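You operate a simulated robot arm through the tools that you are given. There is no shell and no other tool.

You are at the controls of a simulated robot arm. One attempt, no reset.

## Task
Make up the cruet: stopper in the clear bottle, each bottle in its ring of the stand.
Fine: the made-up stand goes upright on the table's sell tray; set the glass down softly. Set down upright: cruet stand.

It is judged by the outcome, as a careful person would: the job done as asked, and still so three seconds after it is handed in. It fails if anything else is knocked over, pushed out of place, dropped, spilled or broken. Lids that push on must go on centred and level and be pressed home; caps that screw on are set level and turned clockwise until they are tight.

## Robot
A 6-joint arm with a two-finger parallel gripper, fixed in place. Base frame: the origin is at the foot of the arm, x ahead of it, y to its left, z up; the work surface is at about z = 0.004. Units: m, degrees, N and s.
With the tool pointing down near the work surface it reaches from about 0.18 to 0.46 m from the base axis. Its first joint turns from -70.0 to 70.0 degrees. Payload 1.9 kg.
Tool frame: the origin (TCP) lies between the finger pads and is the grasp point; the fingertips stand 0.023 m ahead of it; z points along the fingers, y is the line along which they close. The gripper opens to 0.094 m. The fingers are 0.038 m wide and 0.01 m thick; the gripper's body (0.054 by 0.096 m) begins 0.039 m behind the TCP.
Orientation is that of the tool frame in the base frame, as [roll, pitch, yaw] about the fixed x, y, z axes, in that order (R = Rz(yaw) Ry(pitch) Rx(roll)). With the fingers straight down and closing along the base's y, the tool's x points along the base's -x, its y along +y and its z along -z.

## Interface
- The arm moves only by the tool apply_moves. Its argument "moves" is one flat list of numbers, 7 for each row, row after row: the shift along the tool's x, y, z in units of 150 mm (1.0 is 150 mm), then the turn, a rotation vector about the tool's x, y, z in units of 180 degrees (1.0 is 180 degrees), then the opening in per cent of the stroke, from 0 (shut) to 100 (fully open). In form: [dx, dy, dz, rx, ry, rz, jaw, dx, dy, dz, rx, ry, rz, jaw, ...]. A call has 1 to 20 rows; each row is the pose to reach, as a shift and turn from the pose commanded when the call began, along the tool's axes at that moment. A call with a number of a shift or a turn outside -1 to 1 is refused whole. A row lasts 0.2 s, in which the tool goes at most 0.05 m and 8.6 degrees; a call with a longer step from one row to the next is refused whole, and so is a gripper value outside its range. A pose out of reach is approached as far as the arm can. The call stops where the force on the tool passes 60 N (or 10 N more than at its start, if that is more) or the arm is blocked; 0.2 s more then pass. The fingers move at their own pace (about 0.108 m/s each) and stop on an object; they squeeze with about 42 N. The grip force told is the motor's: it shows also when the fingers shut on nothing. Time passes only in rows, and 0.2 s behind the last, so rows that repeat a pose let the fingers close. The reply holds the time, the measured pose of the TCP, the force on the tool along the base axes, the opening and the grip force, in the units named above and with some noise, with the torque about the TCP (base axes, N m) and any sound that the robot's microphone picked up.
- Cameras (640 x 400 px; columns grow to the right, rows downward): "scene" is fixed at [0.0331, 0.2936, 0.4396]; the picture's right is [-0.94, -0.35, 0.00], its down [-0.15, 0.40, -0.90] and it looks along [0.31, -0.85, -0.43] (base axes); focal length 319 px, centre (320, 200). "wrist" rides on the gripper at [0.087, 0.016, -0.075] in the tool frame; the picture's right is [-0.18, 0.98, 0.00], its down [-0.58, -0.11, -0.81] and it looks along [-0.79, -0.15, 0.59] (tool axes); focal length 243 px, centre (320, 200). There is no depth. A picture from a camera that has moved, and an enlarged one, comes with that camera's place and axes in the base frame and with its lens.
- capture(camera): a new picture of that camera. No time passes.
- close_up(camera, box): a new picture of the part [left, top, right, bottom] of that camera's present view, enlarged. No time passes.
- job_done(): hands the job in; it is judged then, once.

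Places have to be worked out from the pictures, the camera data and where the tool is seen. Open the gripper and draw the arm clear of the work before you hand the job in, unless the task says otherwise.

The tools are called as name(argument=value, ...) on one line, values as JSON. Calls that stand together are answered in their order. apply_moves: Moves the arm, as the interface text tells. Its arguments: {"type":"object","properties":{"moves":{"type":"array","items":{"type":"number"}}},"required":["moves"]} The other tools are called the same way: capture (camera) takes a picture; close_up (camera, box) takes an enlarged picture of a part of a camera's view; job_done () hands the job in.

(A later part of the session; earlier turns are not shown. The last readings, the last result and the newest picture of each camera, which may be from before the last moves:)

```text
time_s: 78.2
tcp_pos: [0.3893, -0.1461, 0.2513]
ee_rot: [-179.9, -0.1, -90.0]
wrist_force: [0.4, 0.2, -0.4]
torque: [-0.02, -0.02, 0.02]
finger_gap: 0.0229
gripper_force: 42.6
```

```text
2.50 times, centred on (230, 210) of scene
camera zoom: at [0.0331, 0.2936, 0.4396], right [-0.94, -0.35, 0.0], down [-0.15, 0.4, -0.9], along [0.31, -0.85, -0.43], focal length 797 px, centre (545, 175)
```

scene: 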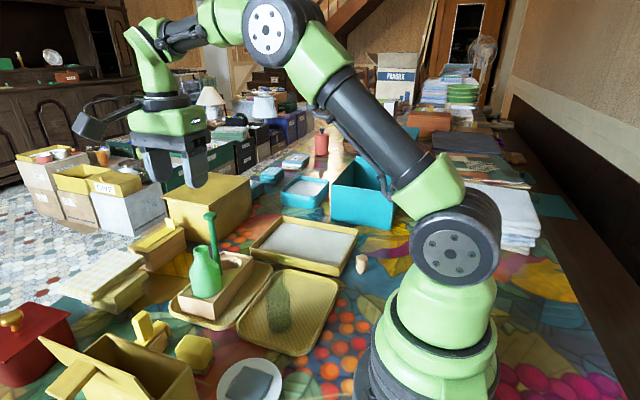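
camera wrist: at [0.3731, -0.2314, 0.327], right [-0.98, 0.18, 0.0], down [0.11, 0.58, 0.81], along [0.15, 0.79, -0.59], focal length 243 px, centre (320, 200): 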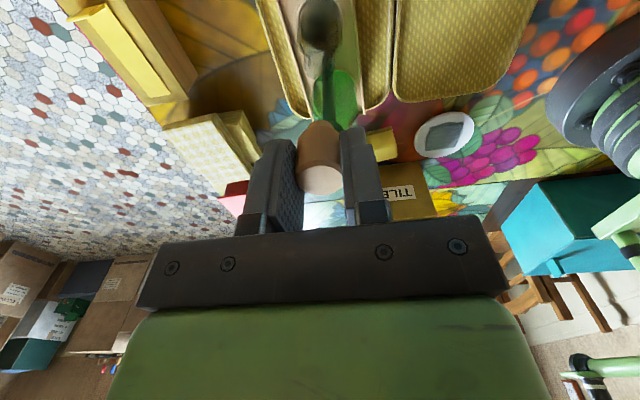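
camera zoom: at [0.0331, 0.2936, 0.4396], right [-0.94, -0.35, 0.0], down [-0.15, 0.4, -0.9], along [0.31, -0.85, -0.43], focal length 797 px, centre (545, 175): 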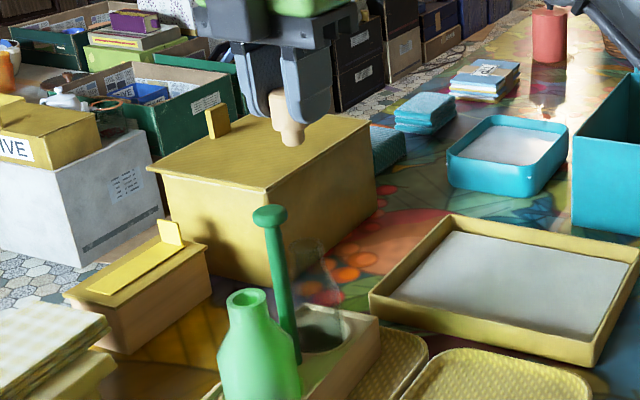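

The neck x is known from the earlier grip (0.3902); its y ≈ -0.1418. I align and descend to hover with the plug about 15 mm above the neck.

apply_moves(moves=[-0.008, -0.004, 0.1, 0, 0, 0, 12, -0.016, -0.007, 0.2, 0, 0, 0, 12, -0.016, -0.007, 0.3, 0, 0, 0, 12, -0.016, -0.007, 0.38, 0, 0, 0, 12, -0.016, -0.007, 0.43, 0, 0, 0, 12, -0.016, -0.007, 0.447, 0, 0, 0, 12, -0.016, -0.007, 0.447, 0, 0, 0, 12])

capture(camera="wrist")

close_up(camera="wrist", box=[270, 40, 370, 160])

close_up(camera="scene", box=[200, 150, 280, 280])

```text
time_s: 79.8
tcp_pos: [0.39, -0.1435, 0.1848]
ee_rot: [180.0, 0.0, -90.1]
wrist_force: [0.3, -1.0, -0.4]
torque: [0.03, 0.0, -0.01]
finger_gap: 0.0231
gripper_force: 42.3
```

```text
taken
camera wrist: at [0.3741, -0.2277, 0.2603], right [-0.98, 0.19, 0.0], down [0.11, 0.58, 0.81], along [0.15, 0.79, -0.59], focal length 243 px, centre (320, 200)
```

wrist: 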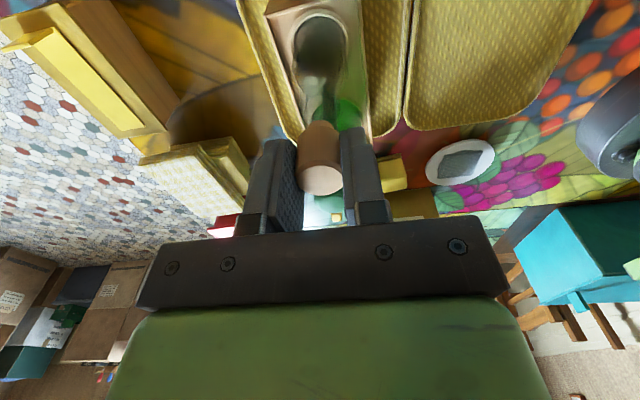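

```text
3.33 times, centred on (320, 100) of wrist
camera zoom: at [0.3741, -0.2277, 0.2603], right [-0.98, 0.19, 0.0], down [0.11, 0.58, 0.81], along [0.15, 0.79, -0.59], focal length 809 px, centre (320, 533)
```

zoom: 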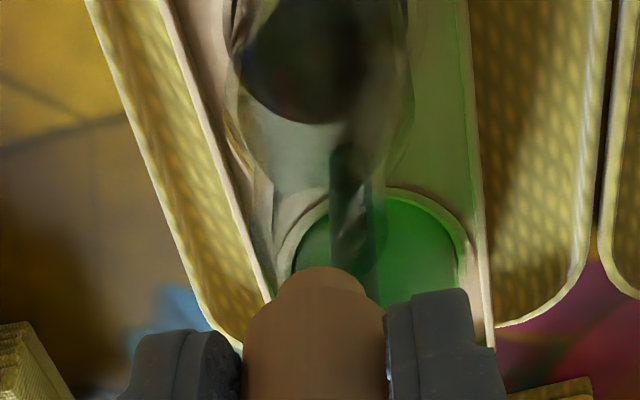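

```text
3.08 times, centred on (240, 215) of scene
camera zoom: at [0.0331, 0.2936, 0.4396], right [-0.94, -0.35, 0.0], down [-0.15, 0.4, -0.9], along [0.31, -0.85, -0.43], focal length 981 px, centre (566, 154)
```

zoom: 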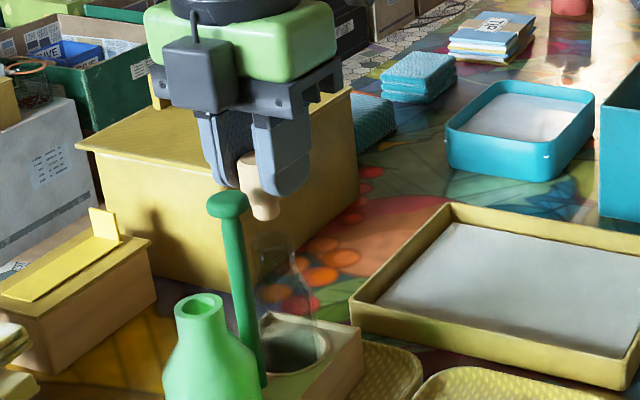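

I zoom closer in both views to check the plug against the neck opening.

close_up(camera="scene", box=[220, 190, 270, 250])

close_up(camera="wrist", box=[290, 60, 350, 140])

```text
6.67 times, centred on (245, 220) of scene
camera zoom: at [0.0331, 0.2936, 0.4396], right [-0.94, -0.35, 0.0], down [-0.15, 0.4, -0.9], along [0.31, -0.85, -0.43], focal length 2125 px, centre (820, 67)
```

zoom: 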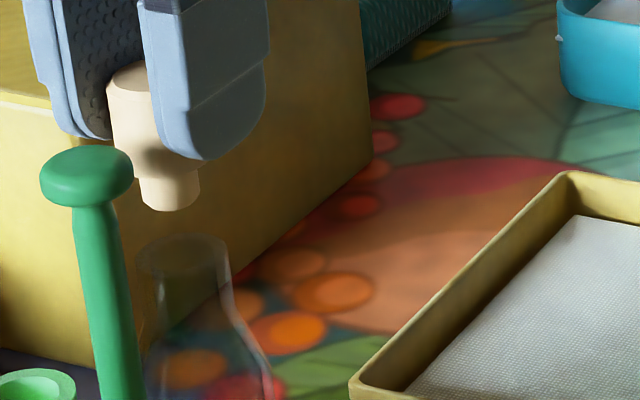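

```text
5.00 times, centred on (320, 100) of wrist
camera zoom: at [0.3741, -0.2277, 0.2603], right [-0.98, 0.19, 0.0], down [0.11, 0.58, 0.81], along [0.15, 0.79, -0.59], focal length 1213 px, centre (320, 700)
```

zoom: 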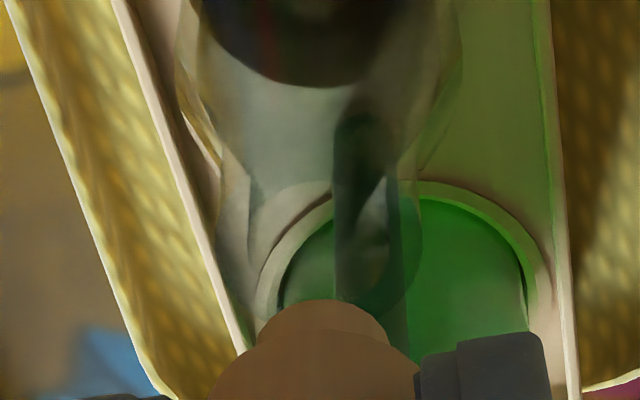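

close_up(camera="wrist", box=[295, 80, 345, 125])

close_up(camera="scene", box=[232, 205, 262, 235])

```text
8.89 times, centred on (320, 102) of wrist
camera zoom: at [0.3741, -0.2277, 0.2603], right [-0.98, 0.19, 0.0], down [0.11, 0.58, 0.81], along [0.15, 0.79, -0.59], focal length 2157 px, centre (320, 1067)
```

zoom: 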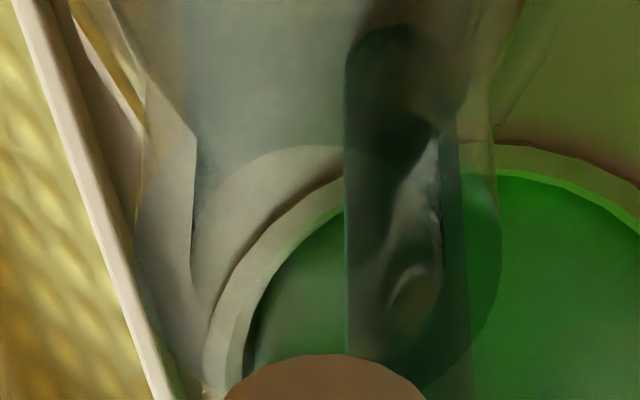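

```text
13.33 times, centred on (247, 220) of scene
camera zoom: at [0.0331, 0.2936, 0.4396], right [-0.94, -0.35, 0.0], down [-0.15, 0.4, -0.9], along [0.31, -0.85, -0.43], focal length 4250 px, centre (1293, -67)
```

zoom: 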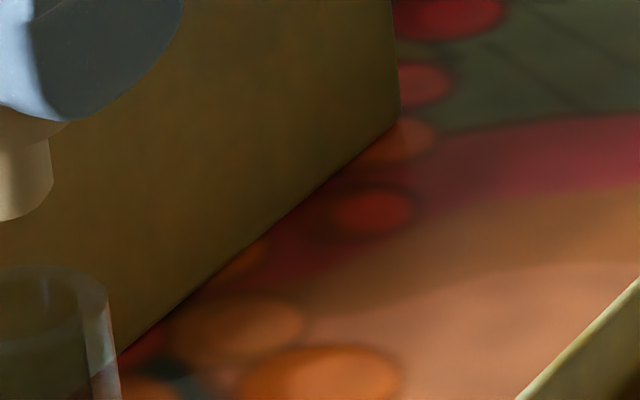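

Analysis: x is aligned within 0.2 mm; the plug is about 1.2 mm too far +y. I correct and descend to just above the neck.

apply_moves(moves=[0.008, 0, 0.03, 0, 0, 0, 12, 0.008, 0, 0.06, 0, 0, 0, 12, 0.008, 0, 0.085, 0, 0, 0, 12, 0.008, 0, 0.1, 0, 0, 0, 12, 0.008, 0, 0.1, 0, 0, 0, 12])

close_up(camera="wrist", box=[295, 80, 345, 125])

close_up(camera="scene", box=[220, 190, 270, 250])

```text
time_s: 81.0
tcp_pos: [0.3901, -0.1441, 0.1705]
ee_rot: [-180.0, -0.1, -90.0]
wrist_force: [0.1, -0.8, -0.5]
torque: [-0.02, 0.0, -0.01]
finger_gap: 0.0231
gripper_force: 41.8
```

```text
8.89 times, centred on (320, 102) of wrist
camera zoom: at [0.3736, -0.229, 0.2445], right [-0.98, 0.19, 0.0], down [0.11, 0.58, 0.81], along [0.15, 0.79, -0.59], focal length 2157 px, centre (320, 1067)
```

zoom: 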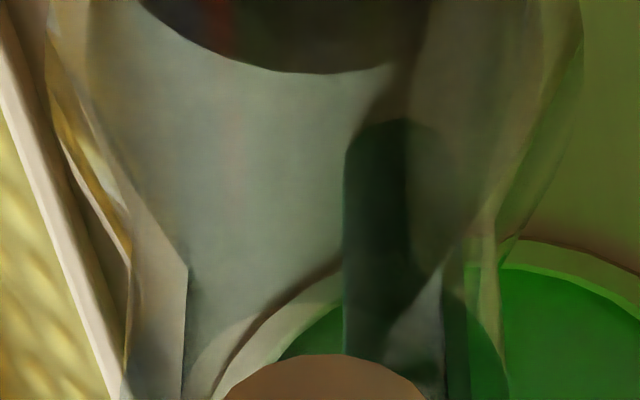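

```text
6.67 times, centred on (245, 220) of scene
camera zoom: at [0.0331, 0.2936, 0.4396], right [-0.94, -0.35, 0.0], down [-0.15, 0.4, -0.9], along [0.31, -0.85, -0.43], focal length 2125 px, centre (820, 67)
```

zoom: 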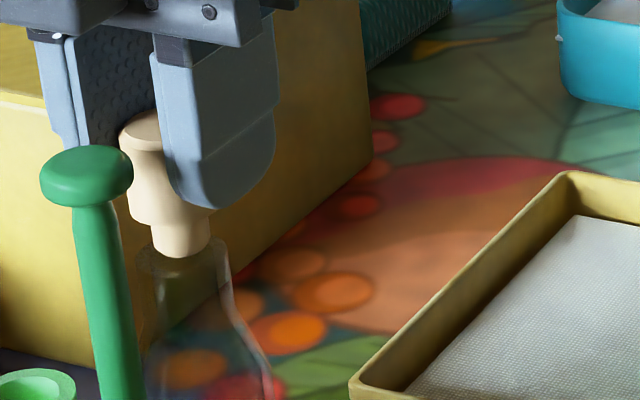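

Plug and neck now look concentric in the scene view. I lower slowly, about 6 mm, to see whether the plug enters freely.

apply_moves(moves=[0, -0.002, 0.01, 0, 0, 0, 12, 0, -0.003, 0.02, 0, 0, 0, 12, 0, -0.003, 0.03, 0, 0, 0, 12, 0, -0.003, 0.04, 0, 0, 0, 12, 0, -0.003, 0.04, 0, 0, 0, 12])

close_up(camera="scene", box=[220, 190, 270, 250])

close_up(camera="wrist", box=[295, 80, 345, 125])

```text
time_s: 82.2
tcp_pos: [0.3922, -0.1443, 0.1621]
ee_rot: [179.9, 0.0, -90.1]
wrist_force: [-0.1, 2.8, 0.5]
torque: [0.09, -0.04, -0.02]
finger_gap: 0.0229
gripper_force: 41.9
```

```text
6.67 times, centred on (245, 220) of scene
camera zoom: at [0.0331, 0.2936, 0.4396], right [-0.94, -0.35, 0.0], down [-0.15, 0.4, -0.9], along [0.31, -0.85, -0.43], focal length 2125 px, centre (820, 67)
```

zoom: 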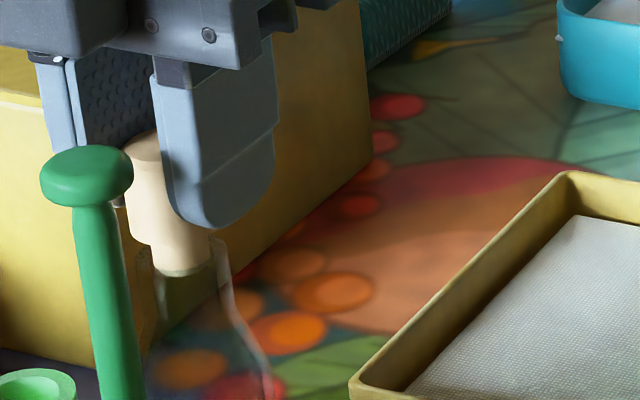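

```text
8.89 times, centred on (320, 102) of wrist
camera zoom: at [0.3752, -0.2296, 0.2375], right [-0.98, 0.18, 0.0], down [0.11, 0.58, 0.81], along [0.15, 0.79, -0.59], focal length 2157 px, centre (320, 1067)
```

zoom: 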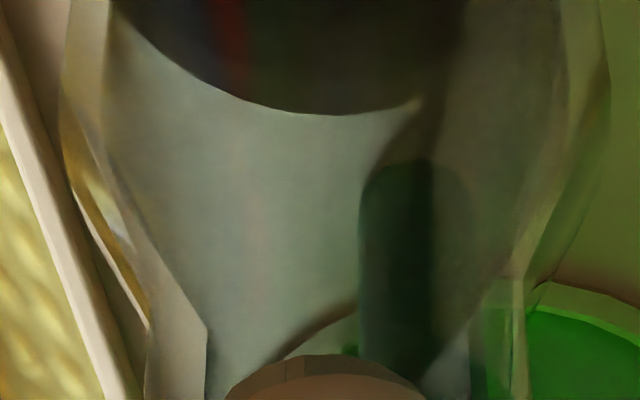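

The plug tip is inside the neck (slight +2.8 N side force). I correct by -0.8 mm in x and +0.6 mm in y and lower another 3 mm.

apply_moves(moves=[-0.004, 0.005, 0, 0, 0, 0, 12, -0.004, 0.005, 0.007, 0, 0, 0, 12, -0.004, 0.005, 0.014, 0, 0, 0, 12, -0.004, 0.005, 0.02, 0, 0, 0, 12, -0.004, 0.005, 0.02, 0, 0, 0, 12])

close_up(camera="scene", box=[220, 190, 270, 250])

close_up(camera="wrist", box=[295, 80, 345, 125])

```text
time_s: 83.4
tcp_pos: [0.3911, -0.1452, 0.1616]
ee_rot: [179.9, -0.1, -90.1]
wrist_force: [-0.3, 0.7, 0.4]
torque: [0.02, 0.03, -0.03]
finger_gap: 0.0229
gripper_force: 42.1
```

```text
6.67 times, centred on (245, 220) of scene
camera zoom: at [0.0331, 0.2936, 0.4396], right [-0.94, -0.35, 0.0], down [-0.15, 0.4, -0.9], along [0.31, -0.85, -0.43], focal length 2125 px, centre (820, 67)
```

zoom: 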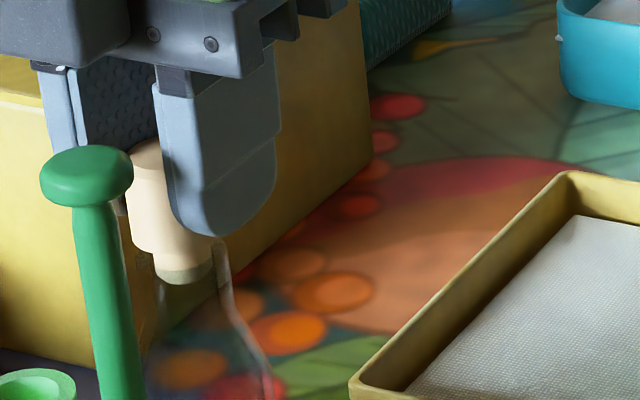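

```text
8.89 times, centred on (320, 102) of wrist
camera zoom: at [0.3746, -0.2293, 0.2352], right [-0.98, 0.19, 0.0], down [0.11, 0.58, 0.81], along [0.15, 0.79, -0.59], focal length 2157 px, centre (320, 1067)
```

zoom: 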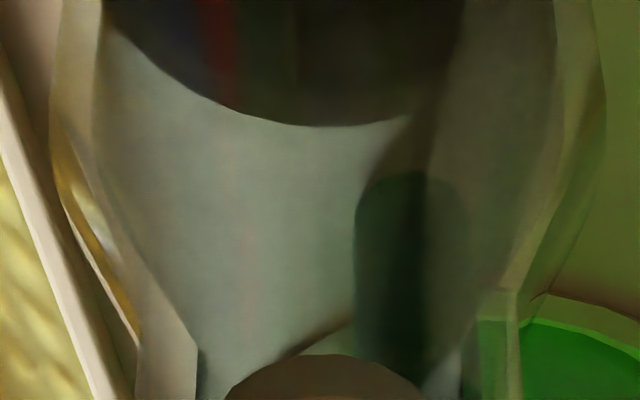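

Plug is entering straight with almost no force. I continue 4 mm more.

apply_moves(moves=[0, 0, 0.007, 0, 0, 0, 12, 0, 0, 0.014, 0, 0, 0, 12, 0, 0, 0.021, 0, 0, 0, 12, 0, 0, 0.027, 0, 0, 0, 12, 0, 0, 0.027, 0, 0, 0, 12])

close_up(camera="scene", box=[220, 190, 270, 250])

```text
time_s: 84.6
tcp_pos: [0.3908, -0.1435, 0.157]
ee_rot: [-180.0, 0.0, -90.2]
wrist_force: [0.2, -0.8, 0.1]
torque: [0.01, -0.03, 0.0]
finger_gap: 0.023
gripper_force: 42.2
```

```text
6.67 times, centred on (245, 220) of scene
camera zoom: at [0.0331, 0.2936, 0.4396], right [-0.94, -0.35, 0.0], down [-0.15, 0.4, -0.9], along [0.31, -0.85, -0.43], focal length 2125 px, centre (820, 67)
```

zoom: 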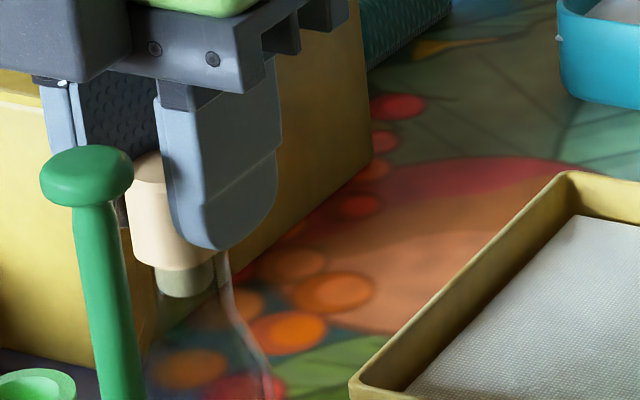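

Head is close to the rim, no force yet. I continue in ~1 mm steps.

apply_moves(moves=[0, 0, 0.006, 0, 0, 0, 12, 0, 0, 0.012, 0, 0, 0, 12, 0, 0, 0.012, 0, 0, 0, 12])

close_up(camera="scene", box=[220, 190, 270, 250])

```text
time_s: 85.4
tcp_pos: [0.3912, -0.1445, 0.1552]
ee_rot: [-180.0, -0.1, -90.0]
wrist_force: [-1.0, 0.2, 0.0]
torque: [-0.03, -0.02, -0.01]
finger_gap: 0.0228
gripper_force: 42.1
```

```text
6.67 times, centred on (245, 220) of scene
camera zoom: at [0.0331, 0.2936, 0.4396], right [-0.94, -0.35, 0.0], down [-0.15, 0.4, -0.9], along [0.31, -0.85, -0.43], focal length 2125 px, centre (820, 67)
```

zoom: 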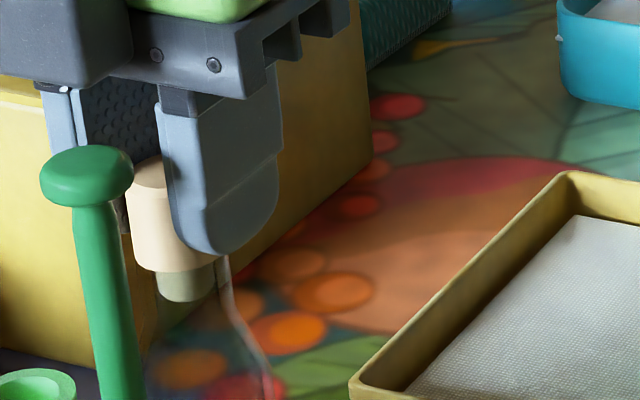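

apply_moves(moves=[0, 0, 0.005, 0, 0, 0, 12, 0, 0, 0.005, 0, 0, 0, 12])

```text
time_s: 86.0
tcp_pos: [0.3912, -0.1453, 0.1548]
ee_rot: [-179.8, 0.0, -90.1]
wrist_force: [-3.6, 3.2, 13.2]
torque: [0.14, 0.11, 0.01]
finger_gap: 0.023
gripper_force: 42.2
```

Force rose to 13 N at about the expected seating height. I look closely to see if the head meets the rim and that the fingertips are clear of the neck.

close_up(camera="scene", box=[225, 205, 260, 245])

close_up(camera="wrist", box=[280, 90, 360, 200])

```text
10.00 times, centred on (242, 225) of scene
camera zoom: at [0.033, 0.2936, 0.4396], right [-0.94, -0.35, 0.0], down [-0.15, 0.4, -0.9], along [0.31, -0.85, -0.43], focal length 3188 px, centre (1095, -50)
```

zoom: 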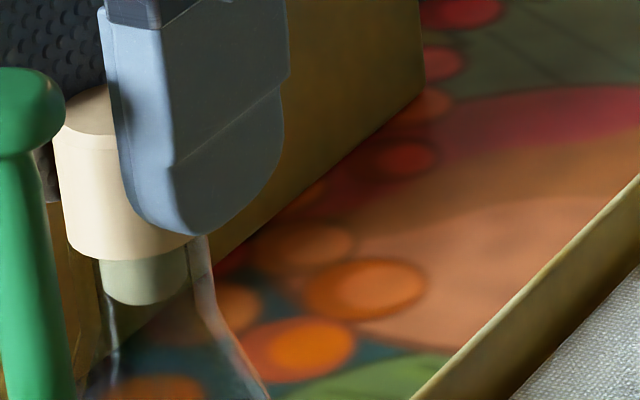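

```text
3.64 times, centred on (320, 145) of wrist
camera zoom: at [0.3744, -0.2291, 0.2289], right [-0.98, 0.19, 0.0], down [0.11, 0.58, 0.81], along [0.15, 0.79, -0.59], focal length 882 px, centre (320, 400)
```

zoom: 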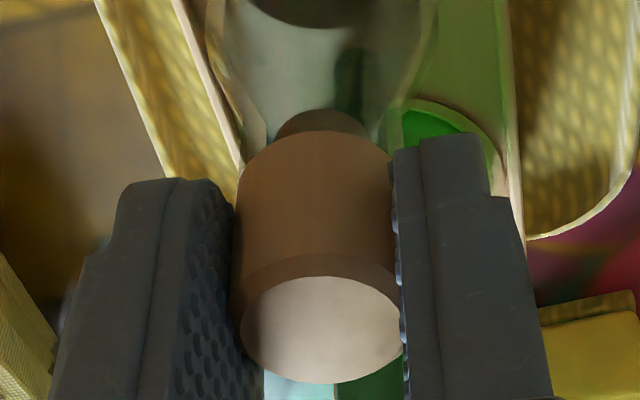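

The head bottom meets the glass rim, seated level. I press a little more (0.5 mm) to make sure it is home.

apply_moves(moves=[0, 0, 0.004, 0, 0, 0, 12, 0, 0, 0.004, 0, 0, 0, 12])

close_up(camera="scene", box=[225, 205, 260, 245])

```text
time_s: 86.6
tcp_pos: [0.3907, -0.1434, 0.1552]
ee_rot: [-179.8, -0.2, -90.1]
wrist_force: [-9.8, -0.4, 30.2]
torque: [0.04, 0.35, 0.05]
finger_gap: 0.0229
gripper_force: 42.1
```

```text
10.00 times, centred on (242, 225) of scene
camera zoom: at [0.033, 0.2936, 0.4396], right [-0.94, -0.35, 0.0], down [-0.15, 0.4, -0.9], along [0.31, -0.85, -0.43], focal length 3188 px, centre (1095, -50)
```

zoom: 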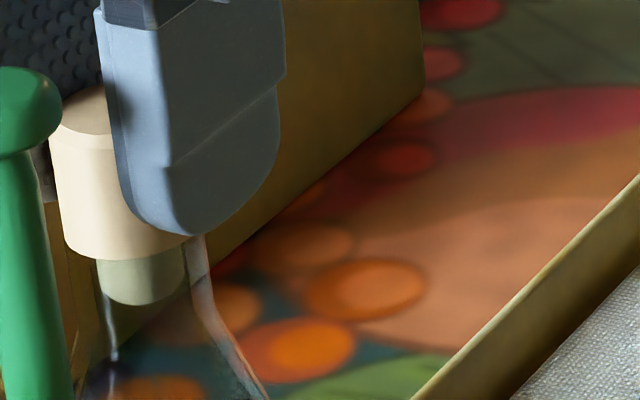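

Firm at 30 N: the stopper is home. I ease off to light contact and open the jaws gently.

apply_moves(moves=[0, 0.003, -0.004, 0, 0, 0, 12, 0, 0.003, -0.005, 0, 0, 0, 12, 0, 0.003, -0.005, 0, 0, 0, 26, 0, 0.003, -0.005, 0, 0, 0, 28, 0, 0.003, -0.005, 0, 0, 0, 32, 0, 0.003, -0.005, 0, 0, 0, 38, 0, 0.003, -0.005, 0, 0, 0, 46, 0, 0.003, -0.005, 0, 0, 0, 56, 0, 0.003, -0.005, 0, 0, 0, 56])

close_up(camera="scene", box=[215, 195, 265, 255])

close_up(camera="wrist", box=[280, 90, 360, 200])

```text
time_s: 88.6
tcp_pos: [0.3887, -0.1445, 0.1533]
ee_rot: [179.9, 0.0, -90.1]
wrist_force: [-0.3, -0.7, 0.1]
torque: [0.0, 0.01, -0.01]
finger_gap: 0.0526
gripper_force: 0.0
```

```text
6.67 times, centred on (240, 225) of scene
camera zoom: at [0.0331, 0.2936, 0.4396], right [-0.94, -0.35, 0.0], down [-0.15, 0.4, -0.9], along [0.31, -0.85, -0.43], focal length 2125 px, centre (853, 33)
```

zoom: 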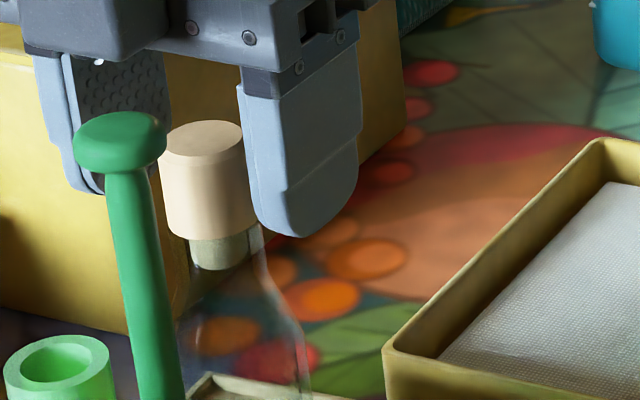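

```text
3.64 times, centred on (320, 145) of wrist
camera zoom: at [0.3736, -0.2284, 0.2281], right [-0.98, 0.19, 0.0], down [0.11, 0.58, 0.81], along [0.15, 0.79, -0.59], focal length 882 px, centre (320, 400)
```

zoom: 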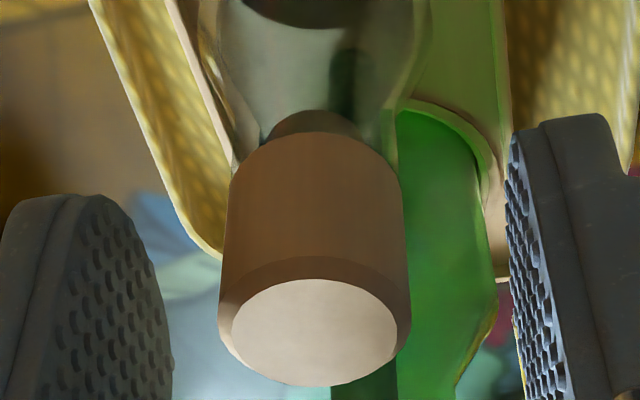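

The stopper sits straight and centred on the clear bottle. I raise the gripper straight up and take a look at the made-up cruet.

apply_moves(moves=[0, 0, -0.03, 0, 0, 0, 60, 0, 0, -0.1, 0, 0, 0, 60, 0, 0, -0.2, 0, 0, 0, 60, 0, 0, -0.35, 0, 0, 0, 60, 0, 0, -0.5, 0, 0, 0, 60, 0, 0, -0.65, 0, 0, 0, 60])

close_up(camera="scene", box=[160, 180, 300, 320])

capture(camera="wrist")

close_up(camera="wrist", box=[240, 0, 400, 150])

```text
time_s: 90.0
tcp_pos: [0.3927, -0.1447, 0.252]
ee_rot: [-179.9, -0.1, -90.0]
wrist_force: [-0.7, -1.7, -0.3]
torque: [-0.01, 0.02, 0.01]
finger_gap: 0.0566
gripper_force: 0.0
```

```text
2.86 times, centred on (230, 250) of scene
camera zoom: at [0.0331, 0.2936, 0.4396], right [-0.94, -0.35, 0.0], down [-0.15, 0.4, -0.9], along [0.31, -0.85, -0.43], focal length 911 px, centre (577, 57)
```

zoom: 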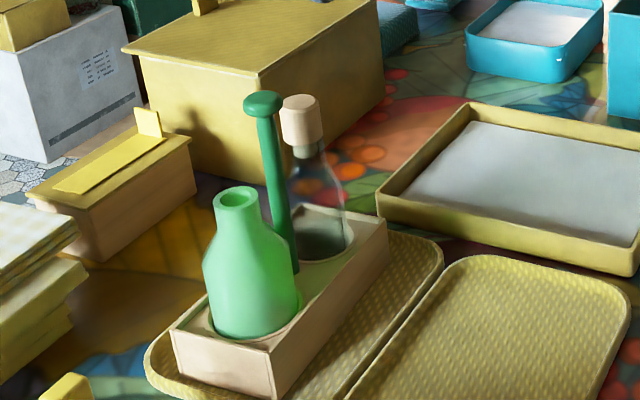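

```text
taken
camera wrist: at [0.3758, -0.2297, 0.3267], right [-0.98, 0.18, 0.0], down [0.11, 0.58, 0.81], along [0.15, 0.79, -0.59], focal length 243 px, centre (320, 200)
```

wrist: 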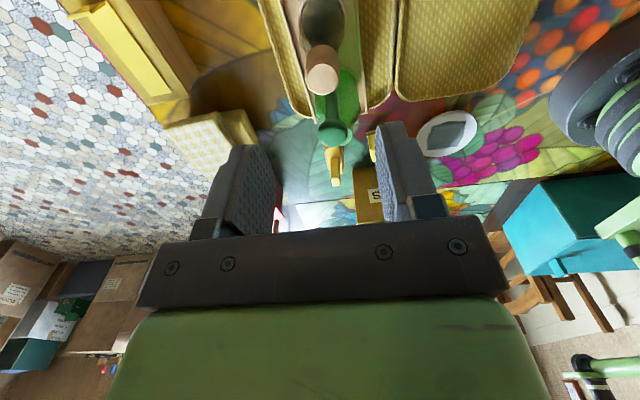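

```text
2.67 times, centred on (320, 75) of wrist
camera zoom: at [0.3758, -0.2297, 0.3267], right [-0.98, 0.18, 0.0], down [0.11, 0.58, 0.81], along [0.15, 0.79, -0.59], focal length 647 px, centre (320, 533)
```

zoom: 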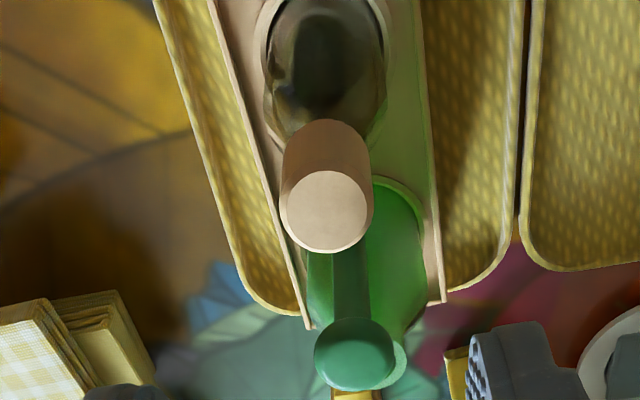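

The cruet is made up: green in the big ring, stoppered clear bottle in the small ring. Before moving the stand I double-check which tray is the "sell" tray by enlarging the candidate trays' sides for any label.

close_up(camera="scene", box=[275, 175, 335, 215])

close_up(camera="scene", box=[245, 210, 365, 285])

close_up(camera="scene", box=[270, 145, 320, 180])

```text
10.00 times, centred on (305, 195) of scene
camera zoom: at [0.0331, 0.2936, 0.4396], right [-0.94, -0.35, 0.0], down [-0.15, 0.4, -0.9], along [0.31, -0.85, -0.43], focal length 3188 px, centre (470, 250)
```

zoom: 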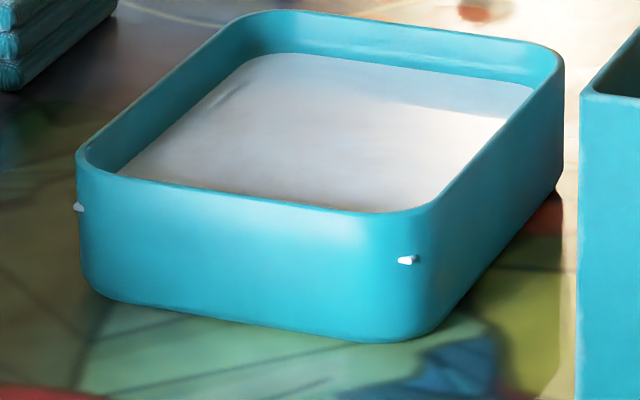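

```text
5.33 times, centred on (305, 248) of scene
camera zoom: at [0.0331, 0.2936, 0.4396], right [-0.94, -0.35, 0.0], down [-0.15, 0.4, -0.9], along [0.31, -0.85, -0.43], focal length 1700 px, centre (400, -53)
```

zoom: 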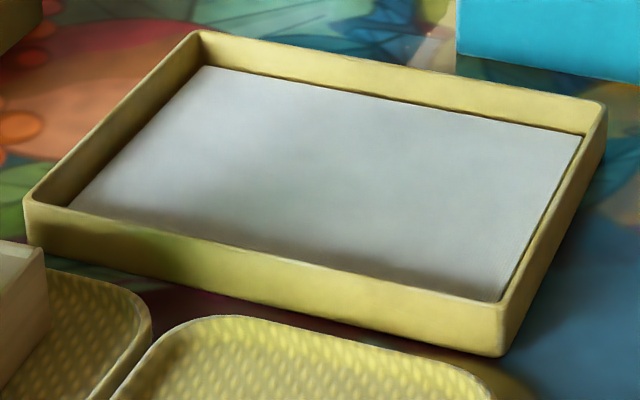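

```text
11.43 times, centred on (295, 162) of scene
camera zoom: at [0.0331, 0.2936, 0.4396], right [-0.94, -0.35, 0.0], down [-0.15, 0.4, -0.9], along [0.31, -0.85, -0.43], focal length 3643 px, centre (606, 629)
```

zoom: 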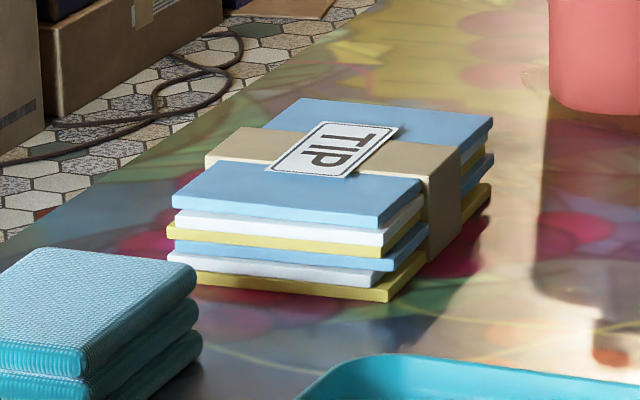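

No labels anywhere; the lined yellow tray is the only reachable empty tray on the table (rim x 0.183–0.395, y -0.223–-0.387), so it is the target. The stand must turn 90° to fit. I move above the knob at (0.3885,-0.106) and turn the tool to yaw 180 so the jaws close along the stand's long axis.

apply_moves(moves=[-0.022, 0.002, 0, 0, 0, 0.0455, 60, -0.044, 0.004, 0, 0, 0, 0.091, 60, -0.066, 0.006, 0, 0, 0, 0.1365, 60, -0.088, 0.008, 0, 0, 0, 0.182, 60, -0.11, 0.01, 0, 0, 0, 0.2275, 60, -0.133, 0.012, 0, 0, 0, 0.273, 60, -0.155, 0.014, 0, 0, 0, 0.3185, 60, -0.177, 0.016, 0, 0, 0, 0.364, 60, -0.2, 0.018, 0, 0, 0, 0.4095, 60, -0.222, 0.02, 0, 0, 0, 0.455, 60, -0.243, 0.022, 0, 0, 0, 0.5, 60, -0.243, 0.022, 0, 0, 0, 0.5, 60])

capture(camera="wrist")

close_up(camera="wrist", box=[260, 40, 380, 190])

close_up(camera="scene", box=[170, 150, 290, 290])

```text
time_s: 92.6
tcp_pos: [0.3857, -0.1082, 0.2522]
ee_rot: [-179.9, 0.0, 179.8]
wrist_force: [0.1, -0.1, -0.7]
torque: [-0.02, 0.03, 0.0]
finger_gap: 0.0563
gripper_force: 0.0
```

```text
taken
camera wrist: at [0.2993, -0.09, 0.3257], right [0.19, 0.98, 0.0], down [0.58, -0.11, 0.81], along [0.79, -0.15, -0.59], focal length 243 px, centre (320, 200)
```

wrist: 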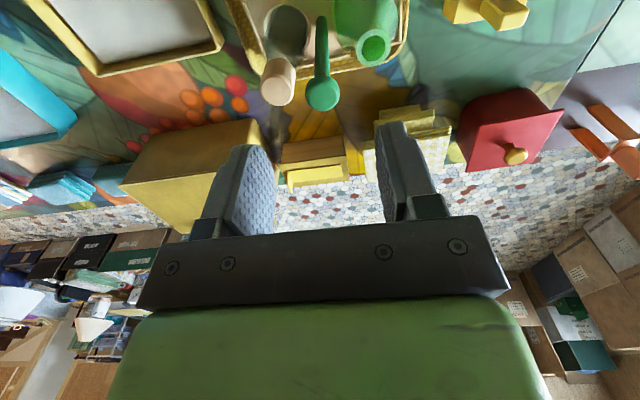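

```text
2.67 times, centred on (320, 115) of wrist
camera zoom: at [0.2993, -0.09, 0.3257], right [0.19, 0.98, 0.0], down [0.58, -0.11, 0.81], along [0.79, -0.15, -0.59], focal length 647 px, centre (320, 427)
```

zoom: 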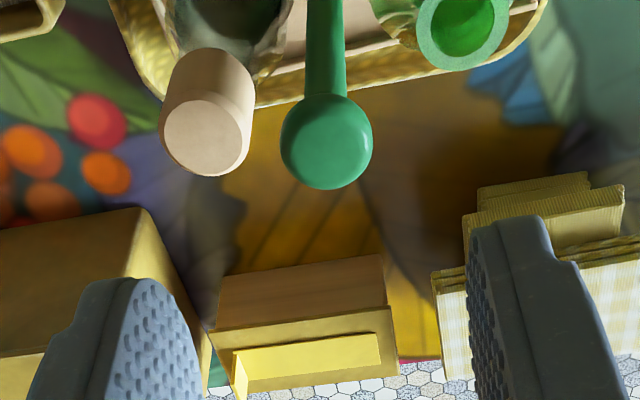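

```text
2.86 times, centred on (230, 220) of scene
camera zoom: at [0.0331, 0.2936, 0.4396], right [-0.94, -0.35, 0.0], down [-0.15, 0.4, -0.9], along [0.31, -0.85, -0.43], focal length 911 px, centre (577, 143)
```

zoom: 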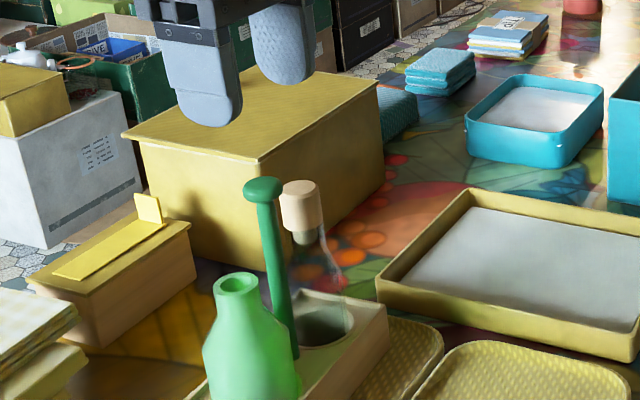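

Knob at (0.388,-0.1055). I shift +2 mm in x, narrow the jaws a bit, and descend so the fingertips stay ~5 mm above the stopper (TCP z≈0.181).

apply_moves(moves=[-0.006, 0.001, 0.1, 0, 0, 0, 45, -0.013, 0.002, 0.2, 0, 0, 0, 42, -0.013, 0.002, 0.3, 0, 0, 0, 42, -0.013, 0.002, 0.38, 0, 0, 0, 42, -0.013, 0.002, 0.43, 0, 0, 0, 42, -0.013, 0.002, 0.455, 0, 0, 0, 42, -0.013, 0.002, 0.455, 0, 0, 0, 42])

capture(camera="wrist")

close_up(camera="scene", box=[200, 170, 270, 250])

close_up(camera="wrist", box=[260, 90, 380, 230])

```text
time_s: 94.2
tcp_pos: [0.3887, -0.1064, 0.1838]
ee_rot: [-179.9, 0.0, 180.0]
wrist_force: [0.0, 0.7, -0.1]
torque: [-0.06, -0.02, -0.03]
finger_gap: 0.0395
gripper_force: 0.1
```

```text
taken
camera wrist: at [0.3013, -0.089, 0.2573], right [0.19, 0.98, 0.0], down [0.58, -0.11, 0.81], along [0.79, -0.15, -0.59], focal length 243 px, centre (320, 200)
```

wrist: 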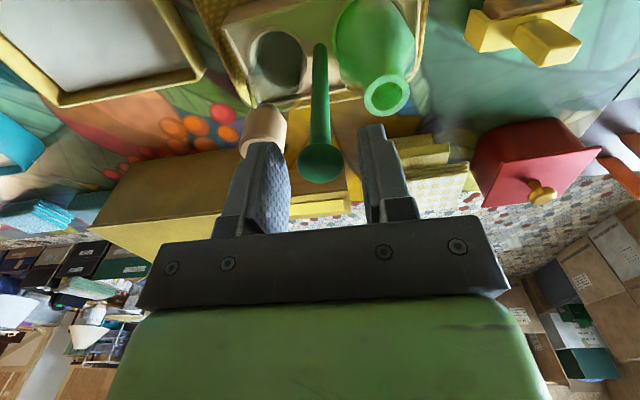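

```text
5.00 times, centred on (235, 210) of scene
camera zoom: at [0.0331, 0.2936, 0.4396], right [-0.94, -0.35, 0.0], down [-0.15, 0.4, -0.9], along [0.31, -0.85, -0.43], focal length 1594 px, centre (745, 150)
```

zoom: 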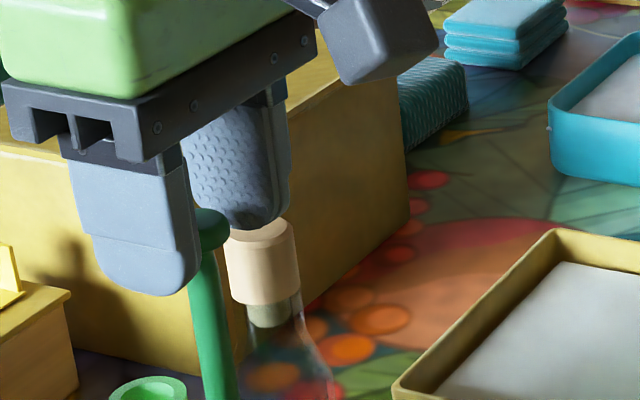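

```text
2.86 times, centred on (320, 160) of wrist
camera zoom: at [0.3013, -0.089, 0.2573], right [0.19, 0.98, 0.0], down [0.58, -0.11, 0.81], along [0.79, -0.15, -0.59], focal length 693 px, centre (320, 314)
```

zoom: 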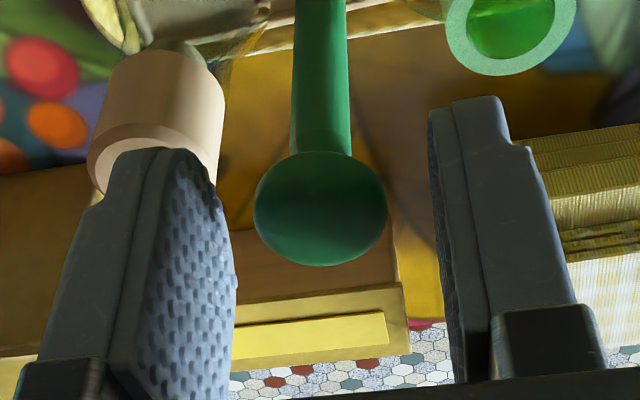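

The knob is centred between the pads and the fingertips are clear of the stopper. I close slowly on the knob.

apply_moves(moves=[0, 0, 0, 0, 0, 0, 38, 0, 0, 0, 0, 0, 0, 35, 0, 0, 0, 0, 0, 0, 32, 0, 0, 0, 0, 0, 0, 30, 0, 0, 0, 0, 0, 0, 29, 0, 0, 0, 0, 0, 0, 28, 0, 0, 0, 0, 0, 0, 27, 0, 0, 0, 0, 0, 0, 26, 0, 0, 0, 0, 0, 0, 25, 0, 0, 0, 0, 0, 0, 24, 0, 0, 0, 0, 0, 0, 22, 0, 0, 0, 0, 0, 0, 18, 0, 0, 0, 0, 0, 0, 10, 0, 0, 0, 0, 0, 0, 5, 0, 0, 0, 0, 0, 0, 5])

close_up(camera="wrist", box=[260, 90, 380, 230])

close_up(camera="scene", box=[180, 170, 280, 310])

```text
time_s: 97.4
tcp_pos: [0.3877, -0.1072, 0.1829]
ee_rot: [-179.9, 0.0, 179.9]
wrist_force: [0.0, -1.0, 1.9]
torque: [0.34, 0.0, -0.04]
finger_gap: 0.0228
gripper_force: 41.5
```

```text
2.86 times, centred on (320, 160) of wrist
camera zoom: at [0.3014, -0.089, 0.2575], right [0.19, 0.98, 0.0], down [0.58, -0.11, 0.81], along [0.79, -0.15, -0.59], focal length 693 px, centre (320, 314)
```

zoom: 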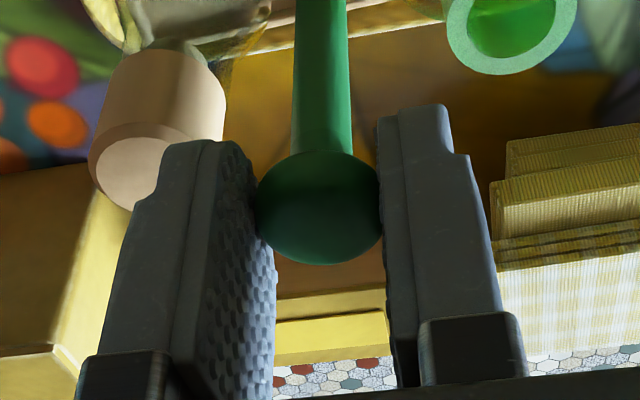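

```text
2.86 times, centred on (230, 240) of scene
camera zoom: at [0.0331, 0.2936, 0.4396], right [-0.94, -0.35, 0.0], down [-0.15, 0.4, -0.9], along [0.31, -0.85, -0.43], focal length 911 px, centre (577, 86)
```

zoom: 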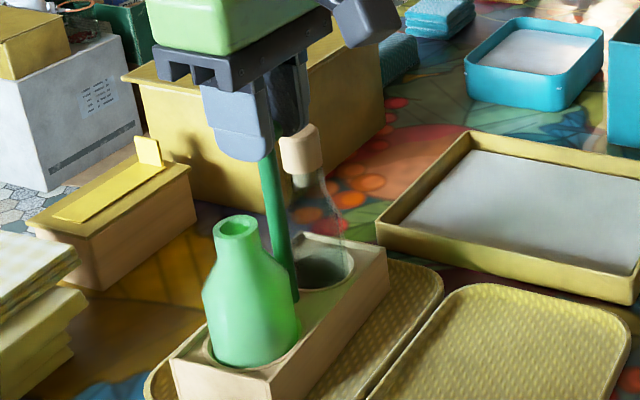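

The knob is gripped (22.8 mm, 41.5 N). I lift just ~6 mm to test the weight and balance.

apply_moves(moves=[0, 0, -0.007, 0, 0, 0, 5, 0, 0, -0.014, 0, 0, 0, 5, 0, 0, -0.021, 0, 0, 0, 5, 0, 0, -0.03, 0, 0, 0, 5, 0, 0, -0.04, 0, 0, 0, 5, 0, 0, -0.04, 0, 0, 0, 5, 0, 0, -0.04, 0, 0, 0, 5])

close_up(camera="scene", box=[160, 170, 290, 320])

capture(camera="wrist")

```text
time_s: 99.0
tcp_pos: [0.3877, -0.1066, 0.1896]
ee_rot: [-179.8, 0.0, 179.9]
wrist_force: [0.0, -0.4, -5.5]
torque: [-0.02, 0.06, 0.01]
finger_gap: 0.023
gripper_force: 41.7
```

```text
2.67 times, centred on (225, 245) of scene
camera zoom: at [0.0331, 0.2936, 0.4396], right [-0.94, -0.35, 0.0], down [-0.15, 0.4, -0.9], along [0.31, -0.85, -0.43], focal length 850 px, centre (573, 80)
```

zoom: 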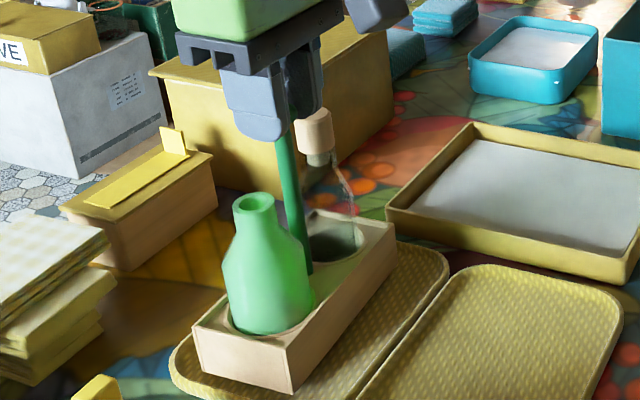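

```text
taken
camera wrist: at [0.3016, -0.0897, 0.2638], right [0.19, 0.98, 0.0], down [0.58, -0.11, 0.81], along [0.79, -0.15, -0.59], focal length 243 px, centre (320, 200)
```

wrist: 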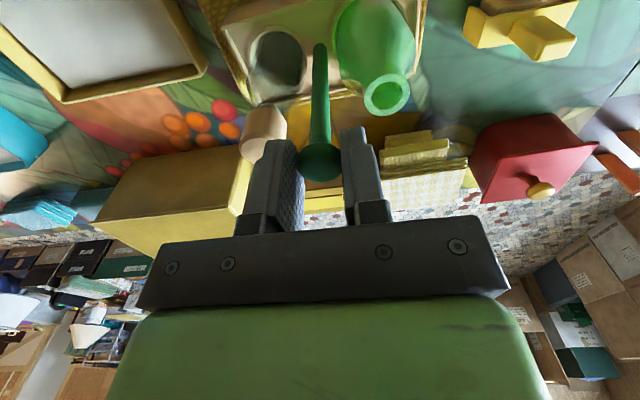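

Weight reads ~5.5 N with negligible torque: balanced and level. I lift a further 45 mm slowly and check again.

apply_moves(moves=[0, 0, -0.02, 0, 0, 0, 5, 0, 0, -0.05, 0, 0, 0, 5, 0, 0, -0.085, 0, 0, 0, 5, 0, 0, -0.12, 0, 0, 0, 5, 0, 0, -0.155, 0, 0, 0, 5, 0, 0, -0.19, 0, 0, 0, 5, 0, 0, -0.225, 0, 0, 0, 5, 0, 0, -0.26, 0, 0, 0, 5, 0, 0, -0.285, 0, 0, 0, 5, 0, 0, -0.3, 0, 0, 0, 5, 0, 0, -0.3, 0, 0, 0, 5])

close_up(camera="scene", box=[160, 140, 310, 320])

capture(camera="wrist")

```text
time_s: 101.4
tcp_pos: [0.389, -0.1068, 0.2341]
ee_rot: [-179.9, 0.0, -179.9]
wrist_force: [-0.4, 1.0, -6.2]
torque: [-0.02, 0.0, -0.02]
finger_gap: 0.0228
gripper_force: 41.8
```

```text
2.22 times, centred on (235, 230) of scene
camera zoom: at [0.0331, 0.2936, 0.4396], right [-0.94, -0.35, 0.0], down [-0.15, 0.4, -0.9], along [0.31, -0.85, -0.43], focal length 708 px, centre (509, 133)
```

zoom: 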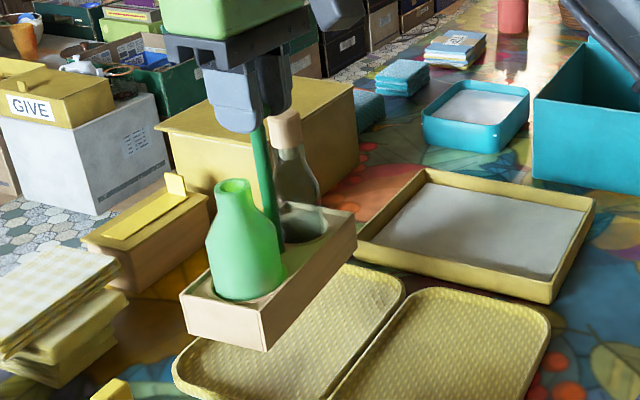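

```text
taken
camera wrist: at [0.3022, -0.0896, 0.3082], right [0.18, 0.98, 0.0], down [0.58, -0.11, 0.81], along [0.79, -0.15, -0.59], focal length 243 px, centre (320, 200)
```

wrist: 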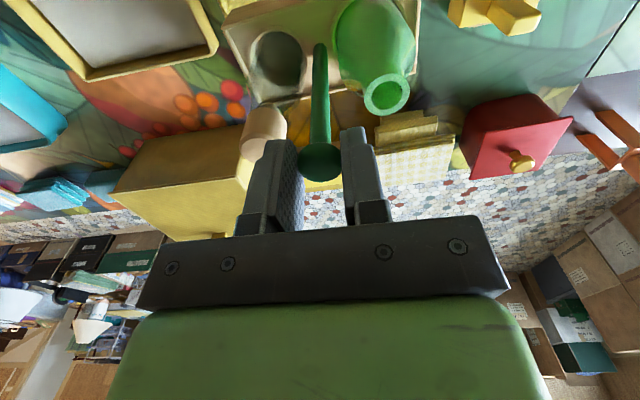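

Cruet hangs level with both bottles in place, base about 55 mm up. I start the slow carry towards the yellow tray, turning gradually (first half).

apply_moves(moves=[0.01, -0.02, 0, 0, 0, 0.008, 5, 0.03, -0.06, 0, 0, 0, 0.022, 5, 0.058, -0.112, 0, 0, 0, 0.042, 5, 0.09, -0.172, 0, 0, 0, 0.066, 5, 0.122, -0.234, 0, 0, 0, 0.091, 5, 0.154, -0.296, 0, 0, 0, 0.116, 5, 0.186, -0.358, 0, 0, 0, 0.141, 5, 0.218, -0.42, 0, 0, 0, 0.166, 5, 0.25, -0.482, 0, 0, 0, 0.19, 5, 0.28, -0.538, 0, 0, 0, 0.212, 5, 0.306, -0.588, 0, 0, 0, 0.231, 5, 0.325, -0.623, 0, 0, 0, 0.244, 5, 0.333, -0.638, 0, 0, 0, 0.25, 5, 0.333, -0.638, 0, 0, 0, 0.25, 5])

capture(camera="scene")

capture(camera="wrist")

```text
time_s: 104.4
tcp_pos: [0.3387, -0.2039, 0.2348]
ee_rot: [180.0, 0.1, 135.0]
wrist_force: [0.8, 0.9, -5.5]
torque: [-0.03, 0.01, 0.0]
finger_gap: 0.023
gripper_force: 42.0
```

```text
taken
```

scene: 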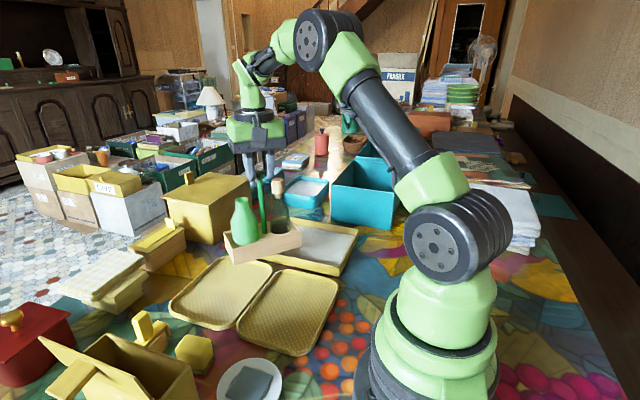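

```text
taken
camera wrist: at [0.289, -0.1285, 0.3093], right [0.83, 0.56, 0.0], down [0.33, -0.49, 0.81], along [0.45, -0.67, -0.59], focal length 243 px, centre (320, 200)
```

wrist: 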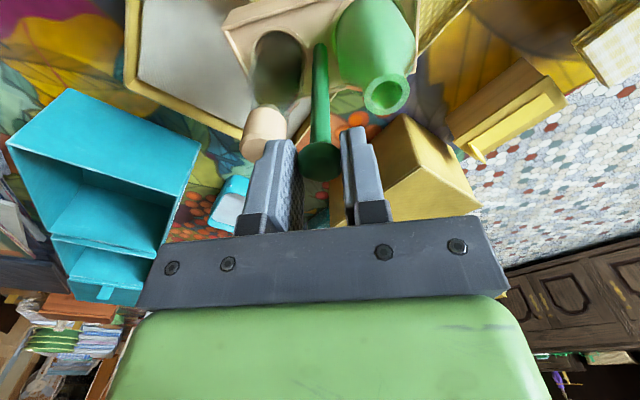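

Still level and steady. I complete the carry and turn, ending above the yellow tray.

apply_moves(moves=[-0.006, -0.022, 0, 0, 0, 0.008, 5, -0.018, -0.066, 0, 0, 0, 0.022, 5, -0.033, -0.124, 0, 0, 0, 0.042, 5, -0.051, -0.191, 0, 0, 0, 0.066, 5, -0.07, -0.26, 0, 0, 0, 0.091, 5, -0.088, -0.329, 0, 0, 0, 0.116, 5, -0.107, -0.398, 0, 0, 0, 0.141, 5, -0.125, -0.467, 0, 0, 0, 0.166, 5, -0.144, -0.536, 0, 0, 0, 0.19, 5, -0.16, -0.598, 0, 0, 0, 0.212, 5, -0.175, -0.654, 0, 0, 0, 0.231, 5, -0.187, -0.694, 0, 0, 0, 0.244, 5, -0.191, -0.711, 0, 0, 0, 0.25, 5, -0.191, -0.711, 0, 0, 0, 0.25, 5])

capture(camera="scene")

close_up(camera="scene", box=[220, 150, 380, 290])

capture(camera="wrist")

```text
time_s: 107.4
tcp_pos: [0.2829, -0.299, 0.2343]
ee_rot: [-180.0, 0.2, 89.9]
wrist_force: [0.4, 0.2, -5.4]
torque: [0.02, 0.0, 0.01]
finger_gap: 0.023
gripper_force: 42.2
```

```text
taken
```

scene: 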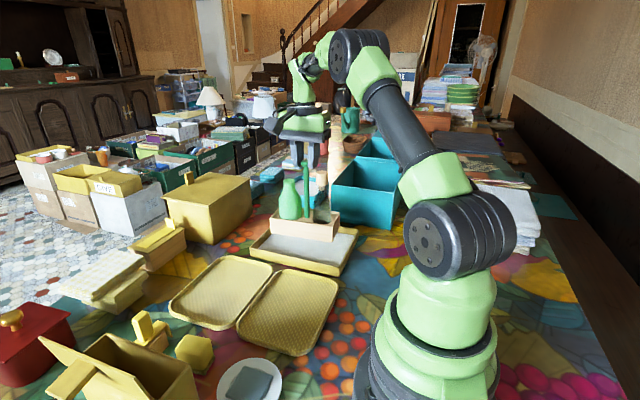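

```text
2.86 times, centred on (300, 220) of scene
camera zoom: at [0.0331, 0.2936, 0.4396], right [-0.94, -0.35, 0.0], down [-0.15, 0.4, -0.9], along [0.31, -0.85, -0.43], focal length 911 px, centre (377, 143)
```

zoom: 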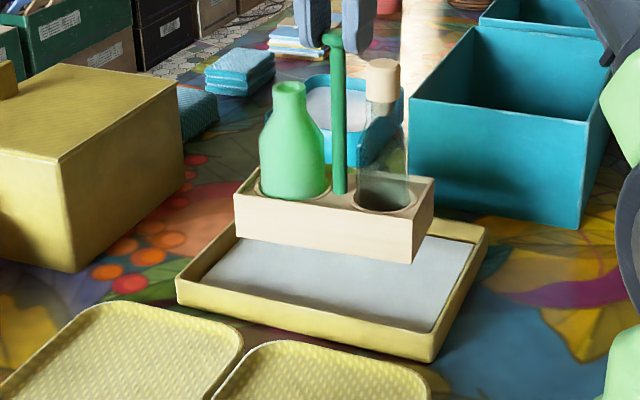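

```text
taken
camera wrist: at [0.2992, -0.2105, 0.3085], right [0.98, -0.19, 0.0], down [-0.11, -0.58, 0.81], along [-0.15, -0.79, -0.59], focal length 243 px, centre (320, 200)
```

wrist: 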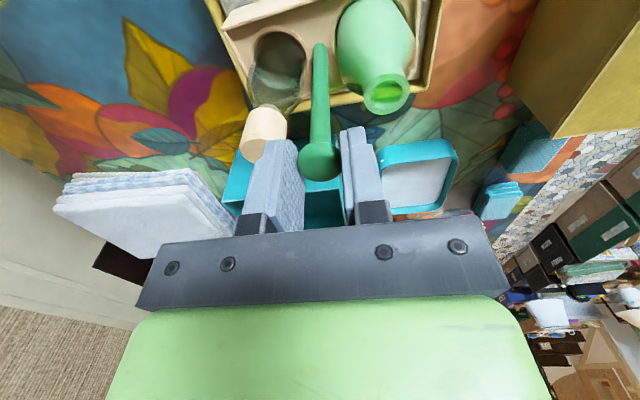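

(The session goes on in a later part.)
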